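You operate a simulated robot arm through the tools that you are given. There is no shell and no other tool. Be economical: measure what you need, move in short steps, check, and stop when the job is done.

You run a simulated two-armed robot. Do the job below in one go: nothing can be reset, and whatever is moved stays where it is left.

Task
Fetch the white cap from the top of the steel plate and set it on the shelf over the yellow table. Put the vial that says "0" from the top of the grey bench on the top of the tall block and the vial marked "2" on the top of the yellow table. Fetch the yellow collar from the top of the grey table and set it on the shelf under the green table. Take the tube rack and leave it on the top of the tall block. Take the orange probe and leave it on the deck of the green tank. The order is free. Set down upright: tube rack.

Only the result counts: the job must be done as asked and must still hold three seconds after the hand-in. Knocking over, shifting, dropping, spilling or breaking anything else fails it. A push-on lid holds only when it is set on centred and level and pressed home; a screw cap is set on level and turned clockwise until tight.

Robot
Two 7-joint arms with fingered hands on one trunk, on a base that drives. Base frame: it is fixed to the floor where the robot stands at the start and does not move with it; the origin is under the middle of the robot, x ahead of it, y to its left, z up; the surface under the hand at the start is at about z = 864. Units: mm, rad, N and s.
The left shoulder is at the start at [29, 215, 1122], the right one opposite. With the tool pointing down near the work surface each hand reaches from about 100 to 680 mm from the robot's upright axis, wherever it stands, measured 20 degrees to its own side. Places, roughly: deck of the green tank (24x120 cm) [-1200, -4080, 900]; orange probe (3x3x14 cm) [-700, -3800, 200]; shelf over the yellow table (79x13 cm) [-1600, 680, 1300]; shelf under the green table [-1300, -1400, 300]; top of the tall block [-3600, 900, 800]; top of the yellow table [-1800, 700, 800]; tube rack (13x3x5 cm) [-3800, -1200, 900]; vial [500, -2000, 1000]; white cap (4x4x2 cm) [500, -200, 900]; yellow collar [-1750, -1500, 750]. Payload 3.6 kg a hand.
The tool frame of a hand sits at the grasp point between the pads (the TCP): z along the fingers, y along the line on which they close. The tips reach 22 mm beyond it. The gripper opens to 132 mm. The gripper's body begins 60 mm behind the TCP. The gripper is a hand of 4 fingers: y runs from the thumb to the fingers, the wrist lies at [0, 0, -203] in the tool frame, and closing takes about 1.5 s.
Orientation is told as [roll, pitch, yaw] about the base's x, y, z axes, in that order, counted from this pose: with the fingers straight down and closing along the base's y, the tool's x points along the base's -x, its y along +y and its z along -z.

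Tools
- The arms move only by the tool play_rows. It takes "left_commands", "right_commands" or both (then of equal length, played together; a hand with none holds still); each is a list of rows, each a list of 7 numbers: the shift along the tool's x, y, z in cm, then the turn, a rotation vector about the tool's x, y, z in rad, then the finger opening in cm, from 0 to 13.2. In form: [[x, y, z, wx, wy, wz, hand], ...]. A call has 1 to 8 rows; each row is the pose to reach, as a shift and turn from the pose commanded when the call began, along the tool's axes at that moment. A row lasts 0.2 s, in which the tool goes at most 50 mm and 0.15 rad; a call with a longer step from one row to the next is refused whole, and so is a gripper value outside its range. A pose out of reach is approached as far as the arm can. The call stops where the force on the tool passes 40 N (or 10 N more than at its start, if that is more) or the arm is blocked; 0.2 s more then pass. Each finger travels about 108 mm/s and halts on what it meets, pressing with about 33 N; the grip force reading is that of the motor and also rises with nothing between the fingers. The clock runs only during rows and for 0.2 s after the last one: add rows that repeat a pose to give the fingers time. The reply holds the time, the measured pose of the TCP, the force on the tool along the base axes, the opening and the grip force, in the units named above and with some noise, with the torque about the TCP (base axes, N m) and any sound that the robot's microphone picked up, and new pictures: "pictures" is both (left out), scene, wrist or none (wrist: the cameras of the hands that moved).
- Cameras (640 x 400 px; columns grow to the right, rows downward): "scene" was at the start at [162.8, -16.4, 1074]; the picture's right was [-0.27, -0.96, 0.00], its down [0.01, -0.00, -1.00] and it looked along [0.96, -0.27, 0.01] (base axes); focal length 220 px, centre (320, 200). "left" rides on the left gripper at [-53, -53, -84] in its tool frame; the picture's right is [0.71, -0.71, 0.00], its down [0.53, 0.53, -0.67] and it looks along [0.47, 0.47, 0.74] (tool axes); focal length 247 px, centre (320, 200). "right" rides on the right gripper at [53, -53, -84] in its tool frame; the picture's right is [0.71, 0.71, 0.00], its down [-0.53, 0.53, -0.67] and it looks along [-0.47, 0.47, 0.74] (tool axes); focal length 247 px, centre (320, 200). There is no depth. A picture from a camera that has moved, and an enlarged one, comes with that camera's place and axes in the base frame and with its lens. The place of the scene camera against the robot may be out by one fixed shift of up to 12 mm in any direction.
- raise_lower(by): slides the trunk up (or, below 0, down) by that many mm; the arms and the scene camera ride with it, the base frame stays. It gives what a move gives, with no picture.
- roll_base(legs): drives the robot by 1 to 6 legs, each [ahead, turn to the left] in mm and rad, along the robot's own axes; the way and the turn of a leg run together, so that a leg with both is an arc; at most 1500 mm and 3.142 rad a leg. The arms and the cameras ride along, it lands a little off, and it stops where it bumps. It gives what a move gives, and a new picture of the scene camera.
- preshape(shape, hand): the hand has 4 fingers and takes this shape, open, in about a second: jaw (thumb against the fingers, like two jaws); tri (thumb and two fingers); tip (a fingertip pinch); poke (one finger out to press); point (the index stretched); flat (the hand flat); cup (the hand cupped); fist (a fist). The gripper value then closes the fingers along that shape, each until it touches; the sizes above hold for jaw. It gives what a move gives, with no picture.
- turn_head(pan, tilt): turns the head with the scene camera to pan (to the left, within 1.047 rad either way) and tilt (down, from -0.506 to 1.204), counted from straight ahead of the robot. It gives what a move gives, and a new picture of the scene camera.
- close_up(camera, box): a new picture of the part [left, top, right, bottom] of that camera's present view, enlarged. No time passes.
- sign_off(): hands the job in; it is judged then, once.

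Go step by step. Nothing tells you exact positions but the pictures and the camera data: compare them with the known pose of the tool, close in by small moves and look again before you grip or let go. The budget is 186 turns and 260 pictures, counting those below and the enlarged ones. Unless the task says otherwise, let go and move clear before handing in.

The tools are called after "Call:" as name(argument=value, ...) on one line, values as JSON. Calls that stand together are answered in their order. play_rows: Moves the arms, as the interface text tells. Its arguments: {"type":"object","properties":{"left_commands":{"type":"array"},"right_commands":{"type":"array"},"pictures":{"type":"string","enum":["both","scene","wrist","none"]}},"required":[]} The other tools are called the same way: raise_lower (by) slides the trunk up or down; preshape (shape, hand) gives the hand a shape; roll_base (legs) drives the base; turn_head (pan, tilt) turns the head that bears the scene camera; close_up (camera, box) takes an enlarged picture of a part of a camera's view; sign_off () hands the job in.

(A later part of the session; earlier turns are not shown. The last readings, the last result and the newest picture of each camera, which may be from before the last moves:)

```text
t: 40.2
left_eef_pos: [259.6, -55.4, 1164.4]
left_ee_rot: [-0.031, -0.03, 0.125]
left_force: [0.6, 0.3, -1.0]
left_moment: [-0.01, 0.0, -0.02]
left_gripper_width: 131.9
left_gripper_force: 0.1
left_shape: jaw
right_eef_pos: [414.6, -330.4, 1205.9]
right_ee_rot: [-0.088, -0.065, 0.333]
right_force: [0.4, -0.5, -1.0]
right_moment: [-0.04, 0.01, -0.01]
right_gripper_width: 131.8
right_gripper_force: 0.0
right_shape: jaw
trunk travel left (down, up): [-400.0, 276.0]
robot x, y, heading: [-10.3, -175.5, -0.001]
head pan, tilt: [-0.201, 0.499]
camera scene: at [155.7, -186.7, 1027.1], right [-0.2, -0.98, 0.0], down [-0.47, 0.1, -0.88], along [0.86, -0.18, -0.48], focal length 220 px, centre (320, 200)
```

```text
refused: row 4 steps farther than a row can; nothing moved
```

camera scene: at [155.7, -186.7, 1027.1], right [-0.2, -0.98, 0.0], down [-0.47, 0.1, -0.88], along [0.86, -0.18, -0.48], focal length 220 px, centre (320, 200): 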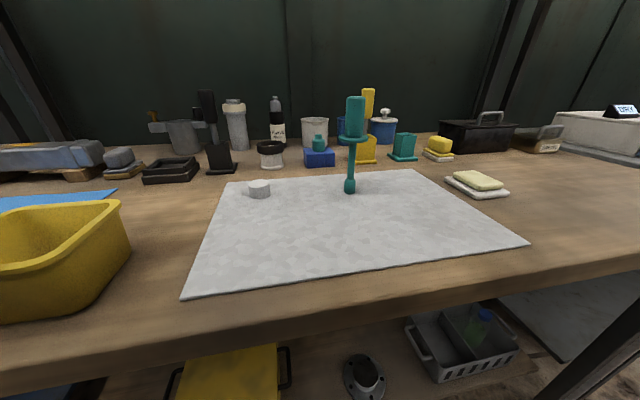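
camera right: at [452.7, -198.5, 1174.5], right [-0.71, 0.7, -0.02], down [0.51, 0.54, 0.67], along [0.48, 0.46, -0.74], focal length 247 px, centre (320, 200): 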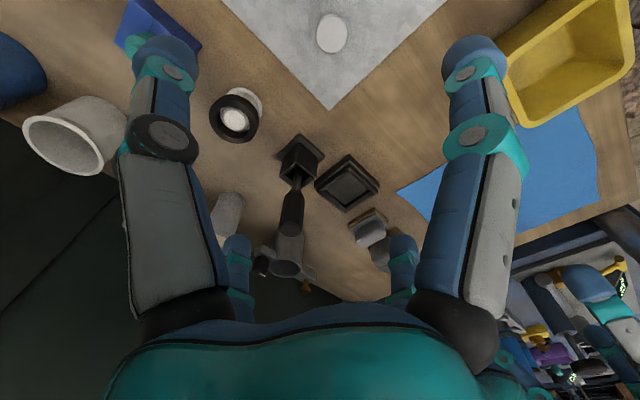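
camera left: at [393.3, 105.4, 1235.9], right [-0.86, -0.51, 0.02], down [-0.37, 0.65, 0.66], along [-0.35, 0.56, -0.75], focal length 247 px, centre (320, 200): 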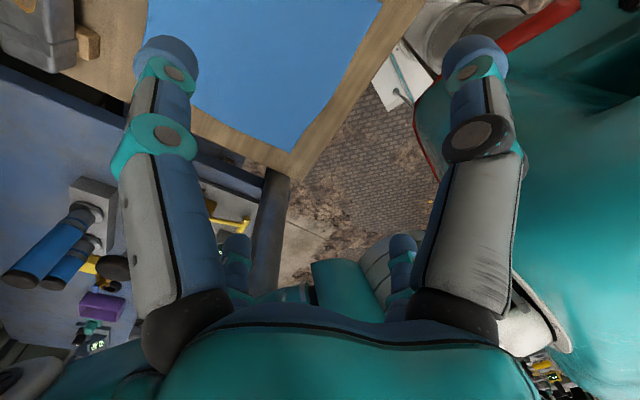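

Call:
play_rows(left_commands=[[-4, -2.6, 0.5, -0.005, 0.005, 0.02, 13.2], [-8, -5.2, 1, -0.01, 0.01, 0.05, 13.2], [-12, -7.8, 2, -0.02, 0.02, 0.08, 13.2], [-16, -10.4, 3, -0.03, 0.03, 0.11, 13.2], [-19.7, -13, 5, -0.031, 0.03, 0.125, 13.2], [-19.7, -13, 9.5, -0.031, 0.03, 0.125, 13.2], [-19.7, -13, 14, -0.031, 0.03, 0.125, 13.2], [-19.7, -13, 14, -0.031, 0.03, 0.125, 13.2]])

```text
t: 42.0
left_eef_pos: [472.7, -164.6, 1034.2]
left_ee_rot: [0.003, -0.004, 0.001]
left_force: [0.5, 0.1, -0.4]
left_moment: [0.01, 0.0, 0.03]
left_gripper_width: 131.9
left_gripper_force: 0.0
left_shape: jaw
right_eef_pos: [414.0, -331.0, 1207.7]
right_ee_rot: [-0.084, -0.067, 0.331]
right_force: [0.2, 0.9, -0.4]
right_moment: [0.01, 0.0, -0.01]
right_gripper_width: 132.0
right_gripper_force: 0.1
right_shape: jaw
trunk travel left (down, up): [-400.0, 276.0]
robot x, y, heading: [-13.3, -177.8, -0.002]
head pan, tilt: [-0.201, 0.499]
camera scene: at [154.4, -187.6, 1027.3], right [-0.2, -0.98, 0.0], down [-0.47, 0.1, -0.88], along [0.86, -0.18, -0.48], focal length 220 px, centre (320, 200)
camera left: at [526.8, -218.7, 1119.0], right [-0.71, -0.71, 0.0], down [-0.53, 0.52, 0.67], along [-0.47, 0.48, -0.74], focal length 247 px, centre (320, 200)
```

scene: 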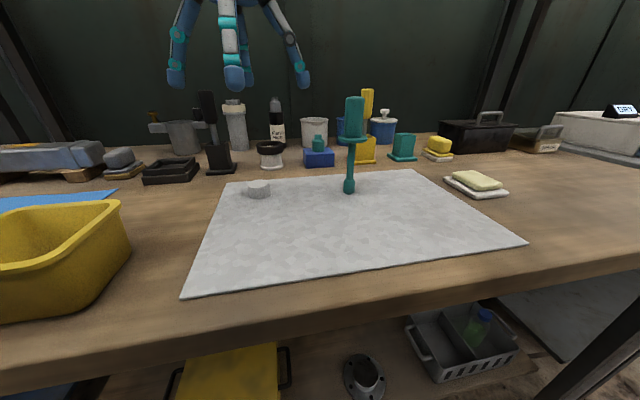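
left: 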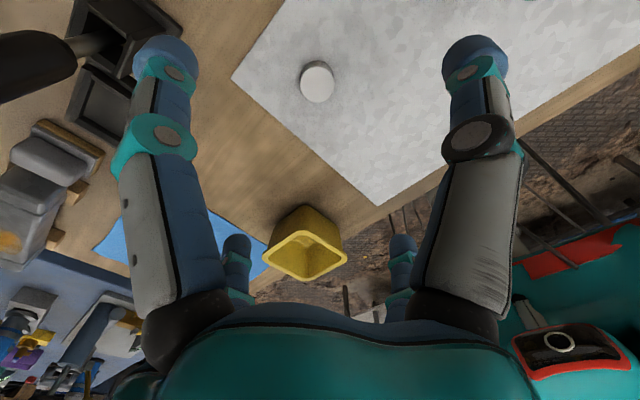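

The cap is directly under the left hand, at about [478, -165]. I'll descend and check again.

Call:
play_rows(left_commands=[[-0.5, 0, 4, 0, 0, 0, 13.2], [-0.5, 0, 7, 0, 0, 0, 11], [-0.5, 0, 9.5, 0, 0, 0, 9.5], [-0.5, 0, 9.5, 0, 0, 0, 9.5]])

```text
t: 43.0
left_eef_pos: [479.7, -165.2, 940.4]
left_ee_rot: [0.003, -0.002, 0.0]
left_force: [-1.0, -0.9, -0.7]
left_moment: [0.02, 0.0, -0.01]
left_gripper_width: 95.4
left_gripper_force: 0.1
left_shape: jaw
right_eef_pos: [413.8, -331.1, 1206.7]
right_ee_rot: [-0.086, -0.067, 0.332]
right_force: [0.5, 0.1, 0.0]
right_moment: [-0.05, 0.04, -0.01]
right_gripper_width: 132.1
right_gripper_force: 0.0
right_shape: jaw
trunk travel left (down, up): [-400.0, 276.0]
robot x, y, heading: [-11.9, -175.9, 0.004]
head pan, tilt: [-0.201, 0.499]
camera scene: at [154.5, -187.7, 1027.3], right [-0.2, -0.98, 0.0], down [-0.47, 0.1, -0.88], along [0.86, -0.18, -0.48], focal length 220 px, centre (320, 200)
camera left: at [532.4, -218.4, 1024.6], right [-0.71, -0.71, 0.0], down [-0.53, 0.52, 0.67], along [-0.47, 0.47, -0.74], focal length 247 px, centre (320, 200)
```

scene: 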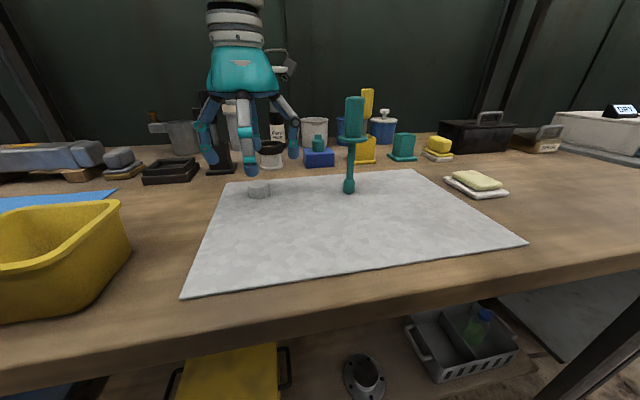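
left: 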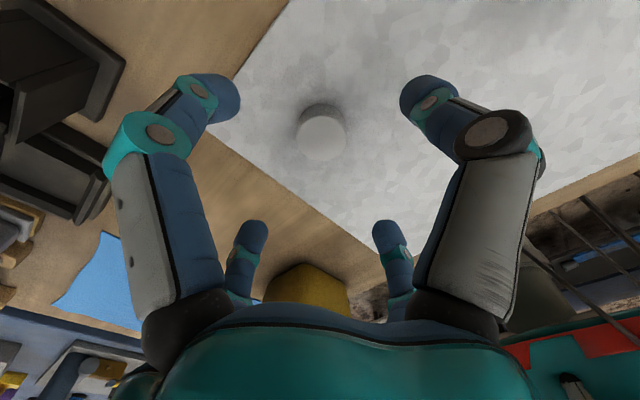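

The alignment looks good. I'll lower the fingers around the cap and close.

Call:
play_rows(left_commands=[[-0.2, -0.2, 3, 0, 0, 0, 8], [-0.2, -0.2, 4.7, 0, 0, 0, 8], [-0.2, -0.2, 4.7, 0, 0, 0, 5], [-0.2, -0.2, 4.7, 0, 0, 0, 3], [-0.2, -0.2, 4.7, 0, 0, 0, 3], [-0.2, -0.2, 4.7, 0, 0, 0, 3], [-0.2, -0.2, 4.7, 0, 0, 0, 3]])

```text
t: 44.6
left_eef_pos: [482.8, -165.9, 894.8]
left_ee_rot: [0.003, -0.006, -0.001]
left_force: [2.0, 1.7, 11.5]
left_moment: [0.25, -0.05, -0.02]
left_gripper_width: 26.5
left_gripper_force: 33.0
left_shape: jaw
right_eef_pos: [413.9, -331.6, 1208.1]
right_ee_rot: [-0.086, -0.07, 0.33]
right_force: [-0.9, -0.9, 0.0]
right_moment: [-0.03, 0.01, 0.01]
right_gripper_width: 132.0
right_gripper_force: 0.1
right_shape: jaw
trunk travel left (down, up): [-400.0, 276.0]
robot x, y, heading: [-11.9, -176.6, -0.005]
head pan, tilt: [-0.201, 0.499]
camera scene: at [154.0, -187.6, 1027.5], right [-0.2, -0.98, 0.0], down [-0.47, 0.1, -0.88], along [0.86, -0.18, -0.48], focal length 220 px, centre (320, 200)
camera left: at [535.1, -220.7, 979.4], right [-0.71, -0.71, -0.01], down [-0.53, 0.52, 0.67], along [-0.47, 0.47, -0.74], focal length 247 px, centre (320, 200)
```

scene: 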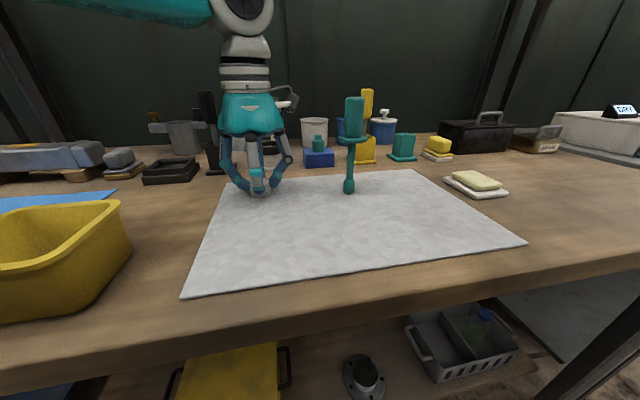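
left: 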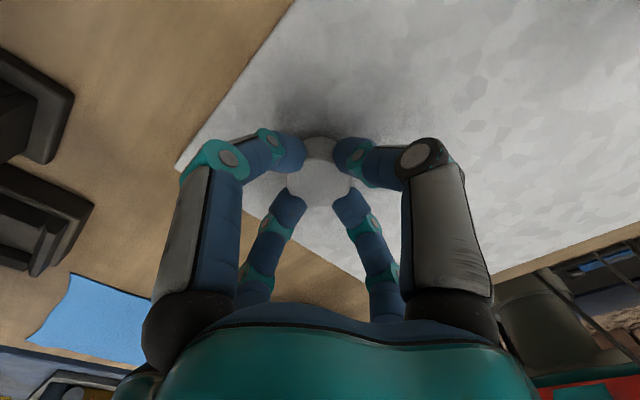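

The cap is gripped. I'll lift it clear and check the grip.

Call:
play_rows(left_commands=[[0, 0, -5, 0, 0, 0, 2], [0, 0, -10, 0, 0, 0, 2], [0, 0, -15, 0, 0, 0, 2], [3, 0, -19, 0, 0, 0, 2], [6, 0, -22, 0, 0, 0, 2], [10, 2, -23, 0, 0, 0, 2], [10, 2, -23, 0, 0, 0, 2]], pictures="wrist")

```text
t: 46.2
left_eef_pos: [381.9, -147.1, 1123.9]
left_ee_rot: [0.003, -0.002, 0.0]
left_force: [1.3, 0.0, -0.6]
left_moment: [0.01, 0.0, -0.01]
left_gripper_width: 25.5
left_gripper_force: 33.0
left_shape: jaw
right_eef_pos: [415.3, -331.6, 1207.3]
right_ee_rot: [-0.085, -0.067, 0.332]
right_force: [1.0, 0.5, -0.6]
right_moment: [-0.02, -0.02, 0.01]
right_gripper_width: 131.9
right_gripper_force: 0.0
right_shape: jaw
trunk travel left (down, up): [-400.0, 276.0]
robot x, y, heading: [-9.8, -174.2, 0.0]
head pan, tilt: [-0.201, 0.499]
camera left: at [434.9, -201.9, 1208.1], right [-0.71, -0.71, 0.0], down [-0.53, 0.52, 0.67], along [-0.47, 0.48, -0.74], focal length 247 px, centre (320, 200)
```

left: 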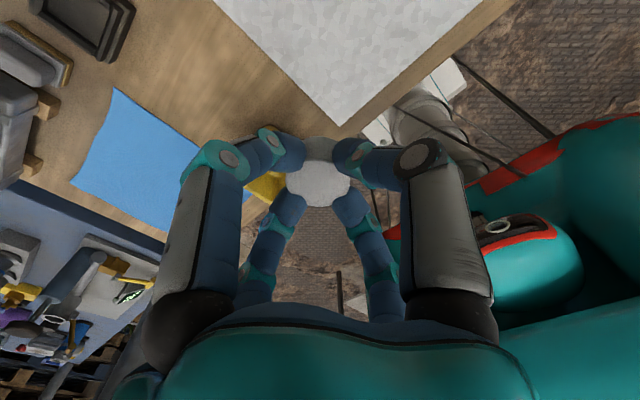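

The cap is held securely. Next I'll drive down the aisle to the grey bench to look at the vials.

Call:
roll_base(legs=[[-330, 0], [0, -1.57], [900, 0], [850, 0], [0, 1.57]])

```text
t: 51.4
left_eef_pos: [-183.2, -544.2, 1124.5]
left_ee_rot: [0.007, -0.004, -1.24]
left_force: [-0.4, 0.7, 0.5]
left_moment: [0.01, -0.01, 0.02]
left_gripper_width: 24.8
left_gripper_force: 32.9
left_shape: jaw
right_eef_pos: [-345.6, -633.7, 1206.7]
right_ee_rot: [-0.083, -0.068, -0.908]
right_force: [-0.4, -0.2, -0.7]
right_moment: [0.02, -0.09, 0.0]
right_gripper_width: 131.6
right_gripper_force: 0.1
right_shape: jaw
trunk travel left (down, up): [-400.0, 276.0]
robot x, y, heading: [-276.9, -162.0, -1.293]
head pan, tilt: [-0.201, 0.499]
stopped in leg 2: the robot was blocked; the commanded pose is now the measured one
camera scene: at [-254.3, -316.9, 1027.1], right [-1.0, -0.09, 0.0], down [-0.04, 0.48, -0.88], along [0.08, -0.87, -0.48], focal length 220 px, centre (320, 200)
```

scene: 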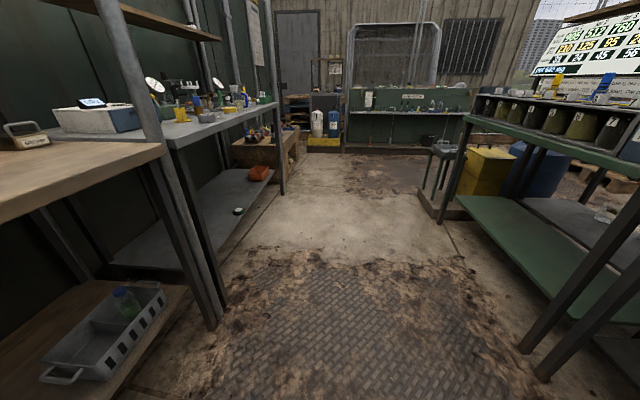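

The aisle ahead is clear. Long turns seem to cut out early, so I'll use shorter legs from here.

Call:
roll_base(legs=[[0, -0.3], [800, 0], [800, 0]])

```text
t: 60.5
left_eef_pos: [-303.8, -2151.1, 1125.5]
left_ee_rot: [0.003, -0.001, -1.531]
left_force: [-0.3, 0.1, 0.0]
left_moment: [-0.01, -0.02, 0.0]
left_gripper_width: 24.8
left_gripper_force: 33.1
left_shape: jaw
right_eef_pos: [-487.0, -2189.6, 1208.7]
right_ee_rot: [-0.088, -0.067, -1.199]
right_force: [0.6, 0.1, 0.1]
right_moment: [0.0, -0.01, 0.01]
right_gripper_width: 132.0
right_gripper_force: 0.0
right_shape: jaw
trunk travel left (down, up): [-400.0, 276.0]
robot x, y, heading: [-293.7, -1752.1, -1.572]
head pan, tilt: [-0.201, 0.499]
camera scene: at [-312.7, -1912.2, 1027.1], right [-0.98, 0.2, 0.0], down [0.1, 0.47, -0.88], along [-0.18, -0.86, -0.48], focal length 220 px, centre (320, 200)
```

scene: 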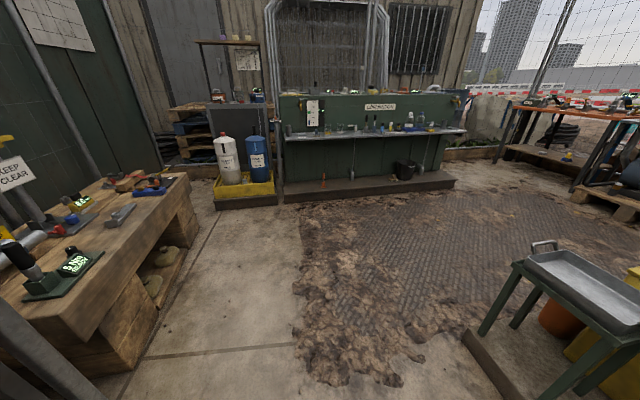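

The drive worked. I'll look left at the grey bench.

Call:
turn_head(pan=1.047, tilt=0.25)

```text
t: 61.9
left_eef_pos: [-304.7, -2149.3, 1126.3]
left_ee_rot: [0.003, -0.004, -1.529]
left_force: [0.1, -0.8, 0.1]
left_moment: [0.0, -0.02, 0.02]
left_gripper_width: 24.8
left_gripper_force: 32.7
left_shape: jaw
right_eef_pos: [-486.7, -2188.9, 1208.4]
right_ee_rot: [-0.088, -0.07, -1.198]
right_force: [0.7, 0.7, -0.9]
right_moment: [0.0, -0.01, 0.02]
right_gripper_width: 132.2
right_gripper_force: 0.1
right_shape: jaw
trunk travel left (down, up): [-400.0, 276.0]
robot x, y, heading: [-295.6, -1755.4, -1.57]
head pan, tilt: [1.047, 0.25]
camera scene: at [-213.7, -1869.3, 1050.4], right [-0.5, -0.86, 0.0], down [-0.21, 0.12, -0.97], along [0.84, -0.49, -0.25], focal length 220 px, centre (320, 200)
```

scene: 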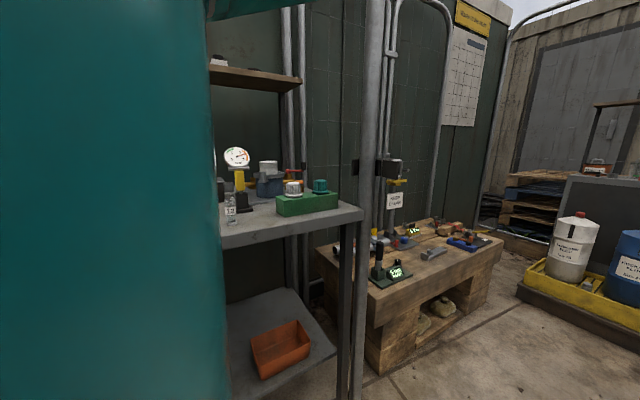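

A vial stands near the end of the grey bench. I'll turn to face the bench.

Call:
roll_base(legs=[[0, 0.8], [0, 0.77]])

Call:
turn_head(pan=-0.1, tilt=0.3)

```text
t: 66.1
left_eef_pos: [104.9, -1823.2, 1126.5]
left_ee_rot: [-0.001, -0.005, -0.112]
left_force: [0.4, 0.7, 0.3]
left_moment: [-0.04, 0.0, 0.01]
left_gripper_width: 24.7
left_gripper_force: 32.9
left_shape: jaw
right_eef_pos: [116.3, -2008.3, 1210.5]
right_ee_rot: [-0.092, -0.064, 0.217]
right_force: [0.1, 0.7, 0.0]
right_moment: [-0.05, 0.0, 0.01]
right_gripper_width: 132.0
right_gripper_force: 0.0
right_shape: jaw
trunk travel left (down, up): [-400.0, 276.0]
robot x, y, heading: [-303.6, -1820.1, -0.105]
head pan, tilt: [1.047, 0.25]
stopped in leg 2: the robot was blocked; the commanded pose is now the measured one
camera scene: at [-167.9, -1742.6, 1050.0], right [0.8, -0.59, 0.0], down [-0.15, -0.2, -0.97], along [0.57, 0.78, -0.25], focal length 220 px, centre (320, 200)
```

scene: 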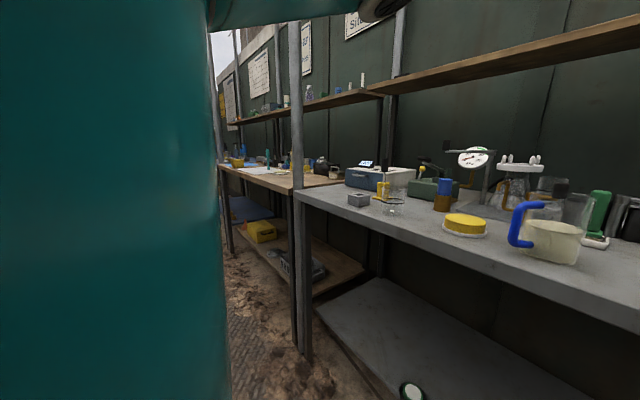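

```text
t: 67.5
left_eef_pos: [103.0, -1826.5, 1126.8]
left_ee_rot: [0.002, -0.004, -0.112]
left_force: [-0.7, 0.1, -1.2]
left_moment: [0.05, 0.0, -0.01]
left_gripper_width: 24.8
left_gripper_force: 33.1
left_shape: jaw
right_eef_pos: [115.4, -2014.3, 1210.4]
right_ee_rot: [-0.086, -0.067, 0.22]
right_force: [-0.1, 0.3, 0.2]
right_moment: [0.02, -0.02, 0.02]
right_gripper_width: 131.9
right_gripper_force: 0.0
right_shape: jaw
trunk travel left (down, up): [-400.0, 276.0]
robot x, y, heading: [-303.9, -1817.7, -0.113]
head pan, tilt: [-0.099, 0.3]
camera scene: at [-133.3, -1840.8, 1045.7], right [-0.21, -0.98, 0.0], down [-0.29, 0.06, -0.95], along [0.93, -0.2, -0.3], focal length 220 px, centre (320, 200)
```

scene: 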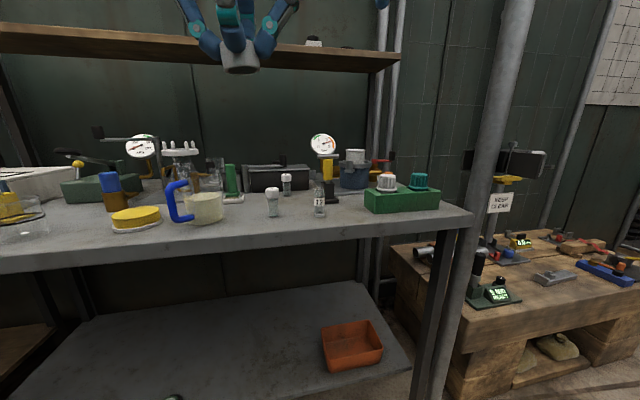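

Three vials are visible. I'll zoom in to read their labels.

Call:
close_up(camera="scene", box=[240, 160, 360, 235])

```text
5.33 times, centred on (300, 198) of scene
camera zoom: at [-133.3, -1840.8, 1045.7], right [-0.21, -0.98, 0.0], down [-0.29, 0.06, -0.95], along [0.93, -0.2, -0.3], focal length 1176 px, centre (427, 213)
```

zoom: 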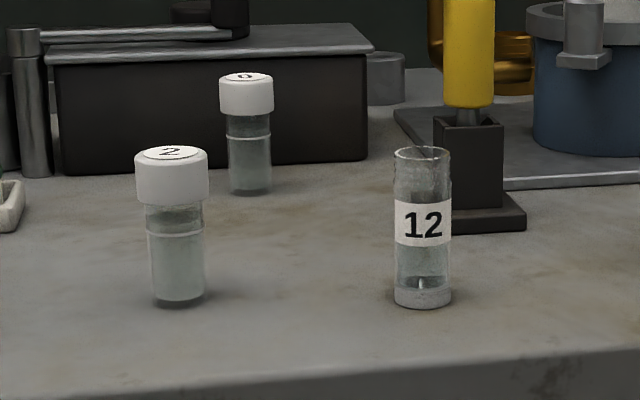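

Vial "2" is at about [332, -1835] and vial "0" at about [490, -1876], on a bench at z ≈ 865. I'll tuck the left hand holding the cap out of the way, square up and drive closer.

Call:
play_rows(left_commands=[[2.5, 3, -1, 0, 0, 0, 2], [5, 6, -2, 0, 0, 0, 2], [7.5, 9, -3, 0, 0, 0, 2], [10, 12, -4, 0, 0, 0, 2], [11.6, 13.8, -5, 0, 0, 0, 2], [11.6, 13.8, -5, 0, 0, 0, 2]], pictures="none")

Call:
roll_base(legs=[[0, 0.11], [220, 0]])

Call:
turn_head(pan=-0.1, tilt=0.5)

```text
t: 68.9
left_eef_pos: [2.4, -1678.4, 1175.0]
left_ee_rot: [0.004, -0.004, -0.112]
left_force: [0.6, 0.6, 0.8]
left_moment: [-0.02, 0.03, -0.03]
left_gripper_width: 24.4
left_gripper_force: 33.0
left_shape: jaw
right_eef_pos: [113.9, -2013.1, 1210.3]
right_ee_rot: [-0.088, -0.068, 0.217]
right_force: [-0.6, -0.6, -0.1]
right_moment: [0.02, 0.0, -0.01]
right_gripper_width: 132.0
right_gripper_force: 0.0
right_shape: jaw
trunk travel left (down, up): [-400.0, 276.0]
robot x, y, heading: [-301.7, -1822.4, -0.109]
head pan, tilt: [-0.099, 0.3]
```

```text
t: 71.1
left_eef_pos: [207.7, -1647.0, 1177.1]
left_ee_rot: [0.005, -0.003, -0.005]
left_force: [-0.5, 0.0, -0.5]
left_moment: [-0.02, 0.02, 0.0]
left_gripper_width: 24.7
left_gripper_force: 32.6
left_shape: jaw
right_eef_pos: [353.9, -1966.9, 1209.4]
right_ee_rot: [-0.089, -0.066, 0.325]
right_force: [0.7, 0.3, -0.5]
right_moment: [-0.02, 0.0, -0.02]
right_gripper_width: 132.0
right_gripper_force: 0.2
right_shape: jaw
trunk travel left (down, up): [-400.0, 276.0]
robot x, y, heading: [-80.5, -1820.7, -0.005]
head pan, tilt: [-0.099, 0.3]
camera scene: at [89.5, -1820.9, 1045.4], right [-0.1, -0.99, 0.0], down [-0.3, 0.03, -0.95], along [0.95, -0.1, -0.3], focal length 220 px, centre (320, 200)
```

scene: 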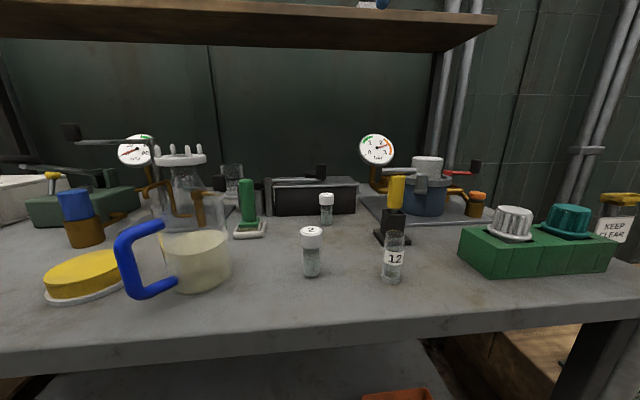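

```text
t: 71.9
left_eef_pos: [205.6, -1646.6, 1175.5]
left_ee_rot: [0.004, -0.005, -0.004]
left_force: [0.2, 0.4, 0.9]
left_moment: [0.0, 0.0, 0.01]
left_gripper_width: 24.8
left_gripper_force: 33.5
left_shape: jaw
right_eef_pos: [352.6, -1967.7, 1209.8]
right_ee_rot: [-0.089, -0.067, 0.326]
right_force: [0.1, 0.1, -0.2]
right_moment: [0.01, 0.0, 0.01]
right_gripper_width: 132.0
right_gripper_force: 0.2
right_shape: jaw
trunk travel left (down, up): [-400.0, 276.0]
robot x, y, heading: [-78.8, -1821.6, -0.007]
head pan, tilt: [-0.099, 0.499]
camera scene: at [85.6, -1820.5, 1027.4], right [-0.1, -0.99, 0.0], down [-0.48, 0.05, -0.88], along [0.87, -0.09, -0.48], focal length 220 px, centre (320, 200)
```

scene: 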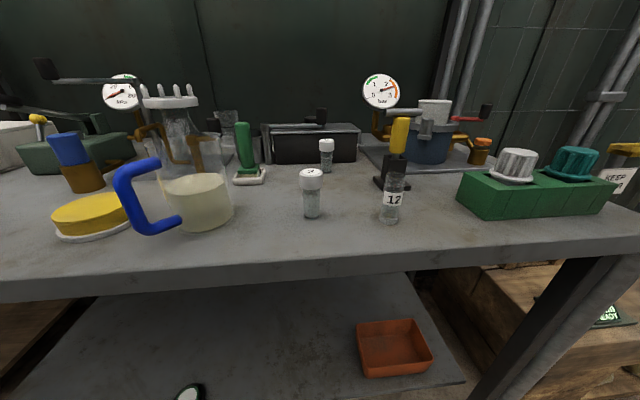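

Vial "2" measures at about [343, -1835], with its top near z = 928. I'll bring the right hand above it and square it up.

Call:
play_rows(right_commands=[[-0.6, 2.5, 1, -0.02, 0.006, 0.06, 13.2], [-1.3, 5, 3, -0.04, 0.012, 0.12, 12], [-2, 7.5, 5, -0.06, 0.018, 0.18, 11], [-2.6, 10, 7, -0.08, 0.024, 0.24, 10], [-3.3, 12.8, 9, -0.105, 0.034, 0.326, 9], [-3.3, 12.8, 11, -0.105, 0.034, 0.326, 8], [-3.3, 12.8, 13, -0.105, 0.034, 0.326, 7.5], [-3.3, 12.8, 13, -0.105, 0.034, 0.326, 7.5]])

```text
t: 73.7
left_eef_pos: [206.5, -1646.5, 1176.4]
left_ee_rot: [0.004, -0.006, -0.004]
left_force: [0.8, 0.4, -0.9]
left_moment: [-0.01, 0.0, -0.01]
left_gripper_width: 24.5
left_gripper_force: 32.9
left_shape: jaw
right_eef_pos: [355.9, -1843.2, 1072.2]
right_ee_rot: [0.038, -0.043, 0.001]
right_force: [0.7, -0.3, -0.7]
right_moment: [-0.02, 0.01, 0.01]
right_gripper_width: 75.5
right_gripper_force: 0.1
right_shape: jaw
trunk travel left (down, up): [-400.0, 276.0]
robot x, y, heading: [-80.4, -1818.8, -0.002]
head pan, tilt: [-0.099, 0.499]
camera scene: at [85.8, -1820.6, 1027.3], right [-0.1, -0.99, 0.0], down [-0.48, 0.05, -0.88], along [0.87, -0.09, -0.48], focal length 220 px, centre (320, 200)
camera right: at [300.2, -1899.1, 1150.5], right [-0.71, 0.71, 0.0], down [0.5, 0.5, 0.71], along [0.5, 0.5, -0.71], focal length 247 px, centre (320, 200)
```

scene: 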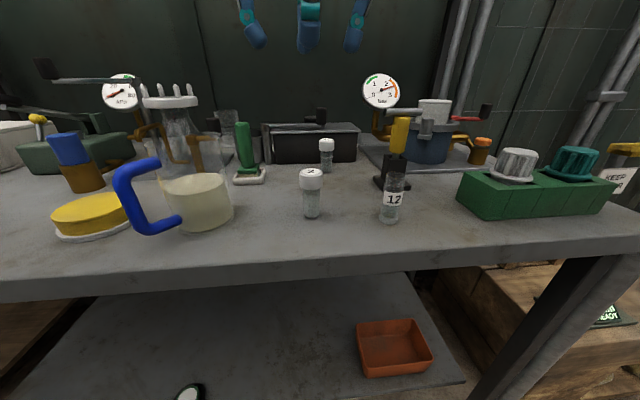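
right: 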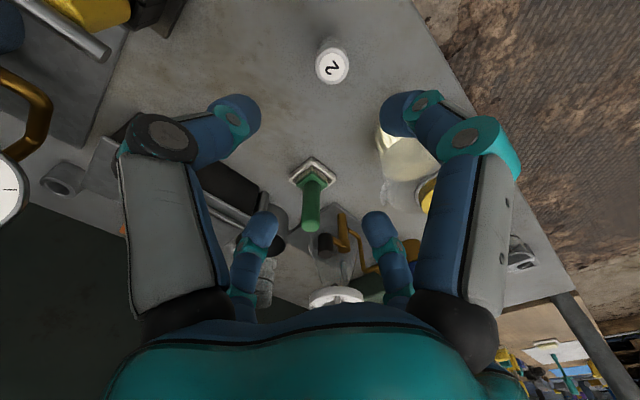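

The view lines up with vial "2" at about [341, -1842]. I'll level the hand, shift slightly and descend.

Call:
play_rows(right_commands=[[0.9, 0, 4, 0.02, 0.02, 0, 7.5], [1.9, -0.2, 8, 0.038, 0.043, 0, 7.5], [1.9, -0.2, 10, 0.038, 0.043, 0, 7.5], [1.9, -0.2, 10, 0.038, 0.043, 0, 7.5]])

```text
t: 74.7
left_eef_pos: [206.7, -1646.8, 1177.0]
left_ee_rot: [0.006, -0.002, -0.006]
left_force: [0.1, -0.2, 0.6]
left_moment: [0.01, -0.02, -0.02]
left_gripper_width: 24.6
left_gripper_force: 33.5
left_shape: jaw
right_eef_pos: [343.0, -1841.8, 970.8]
right_ee_rot: [-0.003, -0.002, 0.001]
right_force: [-0.3, -0.3, -0.7]
right_moment: [-0.04, 0.0, 0.01]
right_gripper_width: 75.4
right_gripper_force: 0.1
right_shape: jaw
trunk travel left (down, up): [-400.0, 276.0]
robot x, y, heading: [-81.1, -1819.0, -0.006]
head pan, tilt: [-0.099, 0.499]
camera scene: at [85.8, -1820.6, 1027.3], right [-0.1, -0.99, 0.0], down [-0.48, 0.05, -0.88], along [0.87, -0.09, -0.48], focal length 220 px, centre (320, 200)
camera right: at [289.0, -1894.8, 1053.8], right [-0.71, 0.71, 0.0], down [0.53, 0.53, 0.67], along [0.47, 0.47, -0.75], focal length 247 px, centre (320, 200)
```

scene: 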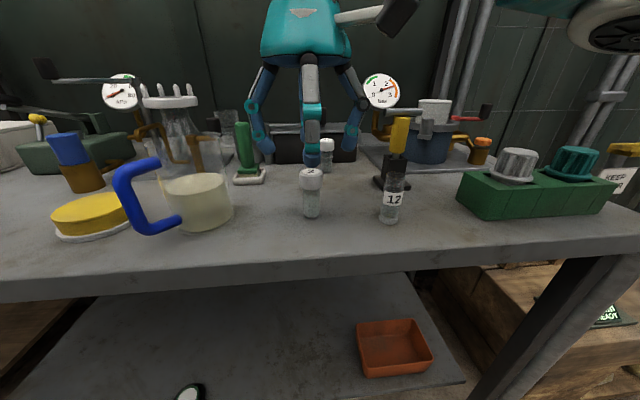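
right: 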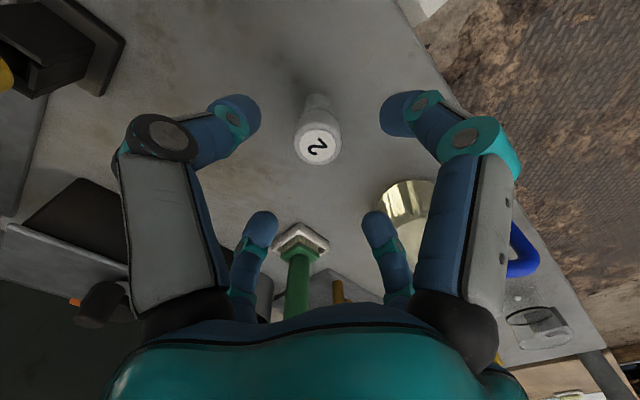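

The hand is well aligned. I'll descend and grip the vial at its cap.

Call:
play_rows(right_commands=[[0.3, -0.3, 4, 0, 0, 0, 7.5], [0.3, -0.3, 6.4, 0, 0, 0, 7.5], [0.3, -0.3, 6.4, 0, 0, 0, 5], [0.3, -0.3, 6.4, 0, 0, 0, 2.5], [0.3, -0.3, 6.4, 0, 0, 0, 2], [0.3, -0.3, 6.4, 0, 0, 0, 2], [0.3, -0.3, 6.4, 0, 0, 0, 2]])

```text
t: 76.3
left_eef_pos: [206.3, -1646.5, 1175.8]
left_ee_rot: [0.004, -0.004, -0.005]
left_force: [0.0, 0.2, 0.1]
left_moment: [0.03, 0.02, 0.01]
left_gripper_width: 24.5
left_gripper_force: 32.8
left_shape: jaw
right_eef_pos: [338.0, -1845.7, 906.6]
right_ee_rot: [-0.001, 0.001, -0.001]
right_force: [0.1, 0.5, 0.6]
right_moment: [0.02, -0.02, 0.01]
right_gripper_width: 20.7
right_gripper_force: 0.1
right_shape: jaw
trunk travel left (down, up): [-400.0, 276.0]
robot x, y, heading: [-83.6, -1815.9, -0.005]
head pan, tilt: [-0.099, 0.499]
camera scene: at [85.9, -1820.6, 1027.3], right [-0.1, -0.99, 0.0], down [-0.48, 0.05, -0.88], along [0.87, -0.09, -0.48], focal length 220 px, centre (320, 200)
camera right: at [285.7, -1898.5, 990.3], right [-0.71, 0.71, 0.0], down [0.53, 0.53, 0.67], along [0.47, 0.47, -0.75], focal length 247 px, centre (320, 200)
```

scene: 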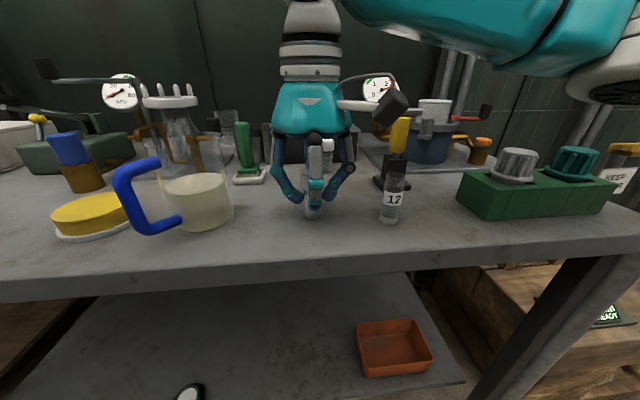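
right: 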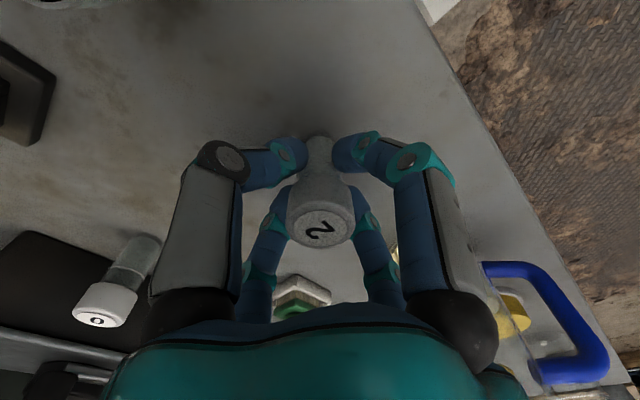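

The fingers are around the neck but not loaded yet, so I'll close further.

Call:
play_rows(right_commands=[[0, 0, 0, 0, 0, 0, 1], [0, 0, 0, 0, 0, 0, 0.5], [0, 0, 0, 0, 0, 0, 0.5], [0, 0, 0, 0, 0, 0, 0.5]], pictures="wrist")

```text
t: 77.3
left_eef_pos: [205.8, -1646.3, 1176.1]
left_ee_rot: [0.003, -0.003, -0.005]
left_force: [0.2, 0.2, -0.4]
left_moment: [-0.03, 0.0, -0.03]
left_gripper_width: 24.7
left_gripper_force: 33.1
left_shape: jaw
right_eef_pos: [339.0, -1846.2, 907.7]
right_ee_rot: [-0.002, 0.001, 0.0]
right_force: [0.5, 0.8, 0.1]
right_moment: [-0.04, 0.0, -0.01]
right_gripper_width: 17.6
right_gripper_force: 33.2
right_shape: jaw
trunk travel left (down, up): [-400.0, 276.0]
robot x, y, heading: [-81.3, -1819.4, -0.009]
head pan, tilt: [-0.099, 0.499]
camera right: at [285.7, -1898.6, 990.3], right [-0.71, 0.71, 0.0], down [0.53, 0.53, 0.67], along [0.47, 0.47, -0.75], focal length 247 px, centre (320, 200)
```

right: 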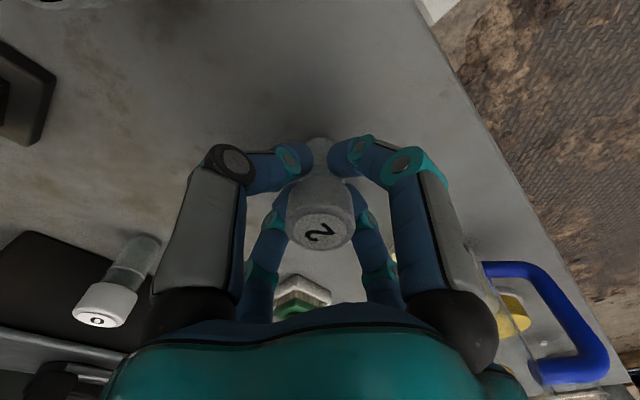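

The vial is gripped, with its bottom about 45 mm below the TCP. I'll lift it straight up and then pull back.

Call:
play_rows(right_commands=[[0, 0, -4, 0, 0, 0, 0.5], [0, 0, -8, 0, 0, 0, 0.5], [0, 0, -12, 0, 0, 0, 0.5], [0, 0, -16, 0, 0, 0, 0.5], [0, -3, -19, 0, 0, 0, 0.5], [2, -6, -22, 0, 0, 0, 0.5], [3, -9, -22, 0, 0, 0, 0.5], [3, -9, -22, 0, 0, 0, 0.5]], pictures="wrist")

```text
t: 79.1
left_eef_pos: [205.1, -1645.7, 1176.8]
left_ee_rot: [0.003, -0.004, -0.005]
left_force: [0.2, 0.4, 0.0]
left_moment: [-0.01, 0.01, 0.03]
left_gripper_width: 24.8
left_gripper_force: 33.1
left_shape: jaw
right_eef_pos: [308.0, -1935.9, 1127.4]
right_ee_rot: [-0.001, 0.001, 0.0]
right_force: [0.4, 0.2, -0.5]
right_moment: [0.0, -0.01, 0.03]
right_gripper_width: 17.3
right_gripper_force: 33.0
right_shape: jaw
trunk travel left (down, up): [-400.0, 276.0]
robot x, y, heading: [-83.5, -1817.9, -0.008]
head pan, tilt: [-0.099, 0.499]
camera right: at [255.6, -1987.9, 1210.0], right [-0.71, 0.71, 0.0], down [0.53, 0.53, 0.67], along [0.47, 0.47, -0.75], focal length 247 px, centre (320, 200)
```

right: 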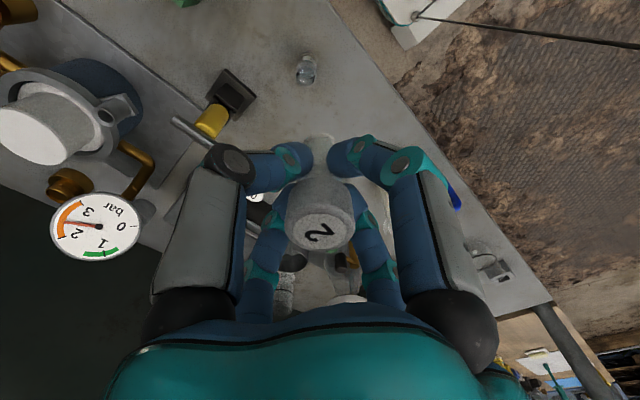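

Both items are held. I'll back out, drive up the aisle towards +y, then turn left to find the yellow table.

Call:
roll_base(legs=[[-280, 0], [0, 0.8], [0, 0.77], [1050, 0], [1050, 0]])

```text
t: 84.3
left_eef_pos: [-389.1, -1480.3, 1176.5]
left_ee_rot: [0.002, -0.006, 1.111]
left_force: [-0.5, -0.5, -0.1]
left_moment: [0.0, -0.07, 0.04]
left_gripper_width: 24.4
left_gripper_force: 33.1
left_shape: jaw
right_eef_pos: [-83.5, -1516.3, 1127.3]
right_ee_rot: [-0.005, 0.003, 1.113]
right_force: [-0.7, -0.2, -0.6]
right_moment: [-0.03, -0.04, 0.02]
right_gripper_width: 17.4
right_gripper_force: 33.1
right_shape: jaw
trunk travel left (down, up): [-400.0, 276.0]
robot x, y, heading: [-313.6, -1839.3, 1.149]
head pan, tilt: [-0.099, 0.499]
stopped in leg 3: the robot was blocked; the commanded pose is now the measured one
camera scene: at [-239.8, -1682.5, 1027.4], right [0.87, -0.5, 0.0], down [-0.24, -0.42, -0.88], along [0.44, 0.76, -0.48], focal length 220 px, centre (320, 200)
```

scene: 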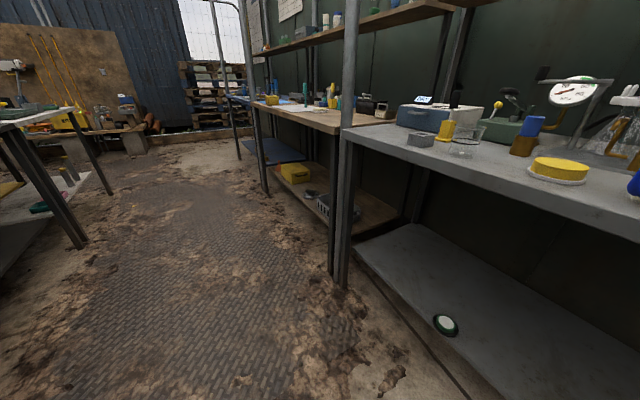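

The aisle is clear. Turns beyond about 1.1 rad in one call seem to trip the stop, so I'll continue in shorter pieces.

Call:
roll_base(legs=[[0, 0.42], [1050, 0], [1000, 0]])

Call:
turn_head(pan=1.0, tilt=0.3)

```text
t: 95.8
left_eef_pos: [-503.2, 511.4, 1177.0]
left_ee_rot: [0.003, -0.005, 1.526]
left_force: [-0.5, 0.7, -0.1]
left_moment: [-0.01, 0.02, 0.03]
left_gripper_width: 24.6
left_gripper_force: 33.2
left_shape: jaw
right_eef_pos: [-211.2, 602.7, 1127.2]
right_ee_rot: [-0.002, 0.003, 1.53]
right_force: [0.6, -0.3, -0.1]
right_moment: [-0.01, -0.01, -0.02]
right_gripper_width: 17.4
right_gripper_force: 32.8
right_shape: jaw
trunk travel left (down, up): [-400.0, 276.0]
robot x, y, heading: [-293.8, 215.2, 1.564]
head pan, tilt: [-0.099, 0.499]
camera scene: at [-284.0, 387.8, 1027.2], right [0.99, -0.11, 0.0], down [-0.05, -0.48, -0.88], along [0.09, 0.87, -0.48], focal length 220 px, centre (320, 200)
```

scene: 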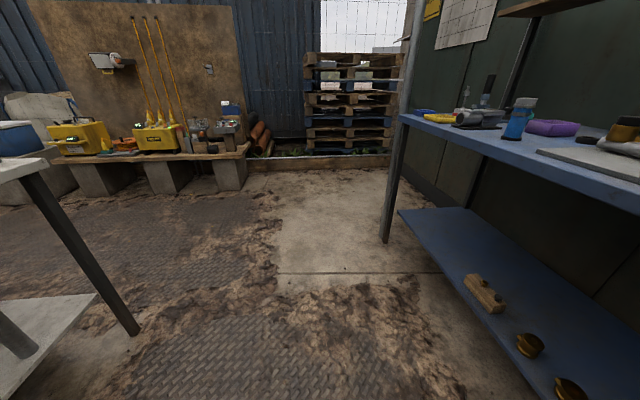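

```text
t: 97.1
left_eef_pos: [-502.5, 510.5, 1178.0]
left_ee_rot: [0.004, -0.006, 1.525]
left_force: [-0.3, 0.5, 0.2]
left_moment: [-0.03, -0.02, 0.0]
left_gripper_width: 24.7
left_gripper_force: 32.7
left_shape: jaw
right_eef_pos: [-210.5, 602.3, 1126.5]
right_ee_rot: [-0.003, 0.002, 1.529]
right_force: [0.0, 0.3, -0.8]
right_moment: [0.02, 0.03, -0.03]
right_gripper_width: 17.5
right_gripper_force: 32.7
right_shape: jaw
trunk travel left (down, up): [-400.0, 276.0]
robot x, y, heading: [-296.9, 211.2, 1.56]
head pan, tilt: [1.0, 0.3]
camera scene: at [-371.9, 348.1, 1045.7], right [0.55, 0.84, 0.0], down [0.25, -0.16, -0.96], along [-0.8, 0.52, -0.3], focal length 220 px, centre (320, 200)
```

scene: 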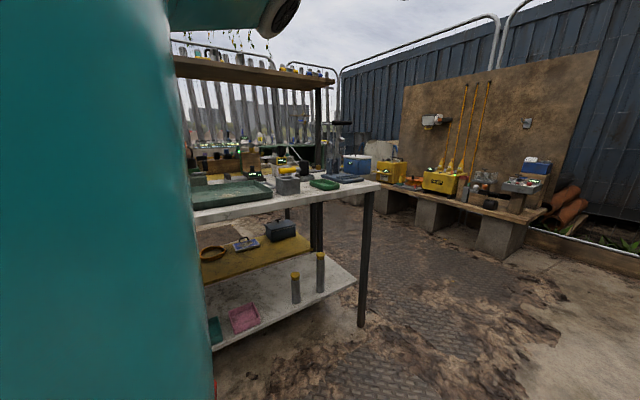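

An island of back-to-back tables lies to my left: a white table in front, with the yellow table and its upper shelf behind. I'll go around its far end at y ≈ 1600.

Call:
roll_base(legs=[[1350, 0], [0, 1.0]])

Call:
roll_base(legs=[[0, 0.57], [900, 0]])

Call:
turn_head(pan=0.9, tilt=0.2)

```text
t: 106.0
left_eef_pos: [-638.0, 1587.1, 1177.9]
left_ee_rot: [0.001, -0.007, 2.399]
left_force: [-0.8, 0.1, -0.2]
left_moment: [0.01, 0.01, 0.02]
left_gripper_width: 24.8
left_gripper_force: 33.0
left_shape: jaw
right_eef_pos: [-519.7, 1870.5, 1128.5]
right_ee_rot: [-0.004, 0.001, 2.406]
right_force: [-0.2, -0.5, 0.0]
right_moment: [0.0, 0.0, 0.0]
right_gripper_width: 17.5
right_gripper_force: 32.8
right_shape: jaw
trunk travel left (down, up): [-400.0, 276.0]
robot x, y, heading: [-247.3, 1586.9, 2.463]
head pan, tilt: [1.0, 0.3]
stopped in leg 2: the robot was blocked; the commanded pose is now the measured one
camera scene: at [-398.6, 1612.2, 1045.6], right [-0.31, 0.95, 0.0], down [0.28, 0.09, -0.95], along [-0.91, -0.3, -0.3], focal length 220 px, centre (320, 200)
```

scene: 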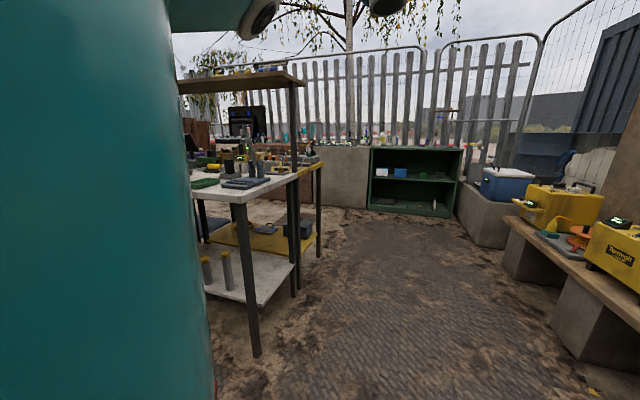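

```text
t: 112.4
left_eef_pos: [-1468.2, 1467.7, 1178.9]
left_ee_rot: [0.002, -0.006, 2.984]
left_force: [0.3, 0.4, -0.1]
left_moment: [-0.02, 0.01, 0.01]
left_gripper_width: 24.9
left_gripper_force: 32.7
left_shape: jaw
right_eef_pos: [-1526.5, 1768.6, 1129.0]
right_ee_rot: [-0.002, 0.001, 2.99]
right_force: [0.5, -0.7, -0.3]
right_moment: [0.0, -0.01, -0.02]
right_gripper_width: 17.3
right_gripper_force: 32.9
right_shape: jaw
trunk travel left (down, up): [-400.0, 276.0]
robot x, y, heading: [-1142.5, 1676.2, 3.045]
head pan, tilt: [1.0, 0.3]
camera scene: at [-1278.1, 1618.8, 1045.7], right [-0.78, 0.62, 0.0], down [0.18, 0.23, -0.96], along [-0.59, -0.75, -0.3], focal length 220 px, centre (320, 200)
```

scene: 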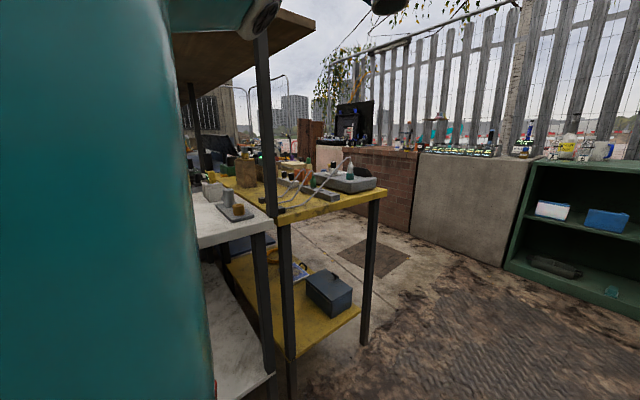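

```text
t: 113.1
left_eef_pos: [-1468.8, 1466.7, 1179.2]
left_ee_rot: [0.004, -0.005, 2.982]
left_force: [-0.6, -0.6, -1.0]
left_moment: [0.0, 0.0, 0.02]
left_gripper_width: 24.6
left_gripper_force: 33.3
left_shape: jaw
right_eef_pos: [-1524.8, 1768.3, 1129.0]
right_ee_rot: [-0.001, 0.003, 2.99]
right_force: [0.2, -0.3, -0.5]
right_moment: [0.02, -0.01, -0.01]
right_gripper_width: 17.6
right_gripper_force: 32.6
right_shape: jaw
trunk travel left (down, up): [-400.0, 276.0]
robot x, y, heading: [-1143.2, 1676.6, 3.045]
head pan, tilt: [0.901, 0.201]
camera scene: at [-1284.8, 1624.9, 1055.0], right [-0.72, 0.69, 0.0], down [0.14, 0.14, -0.98], along [-0.68, -0.7, -0.2], focal length 220 px, centre (320, 200)
```

scene: 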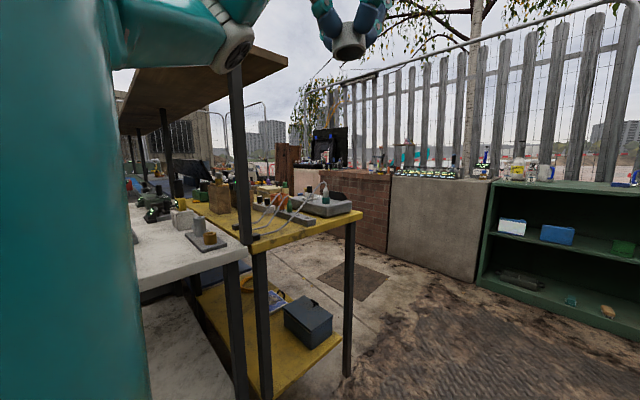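

The yellow table's end is at about y = 1160, x between -1500 and -1910, with the shelf running above it. I'll zoom in to look for free space.

Call:
close_up(camera="scene", box=[120, 150, 380, 312])

```text
2.46 times, centred on (250, 231) of scene
camera zoom: at [-1284.8, 1624.9, 1055.0], right [-0.72, 0.69, 0.0], down [0.14, 0.14, -0.98], along [-0.68, -0.7, -0.2], focal length 543 px, centre (492, 124)
```

zoom: 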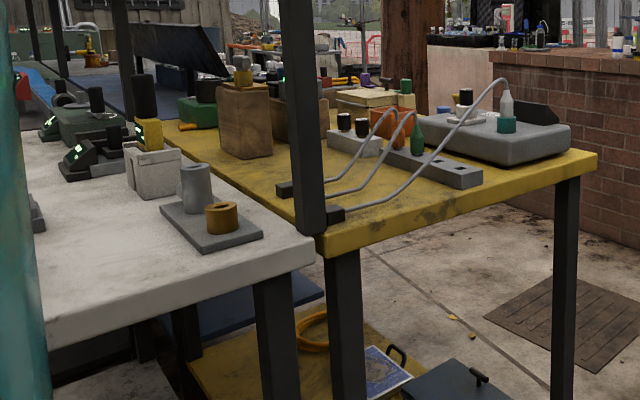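

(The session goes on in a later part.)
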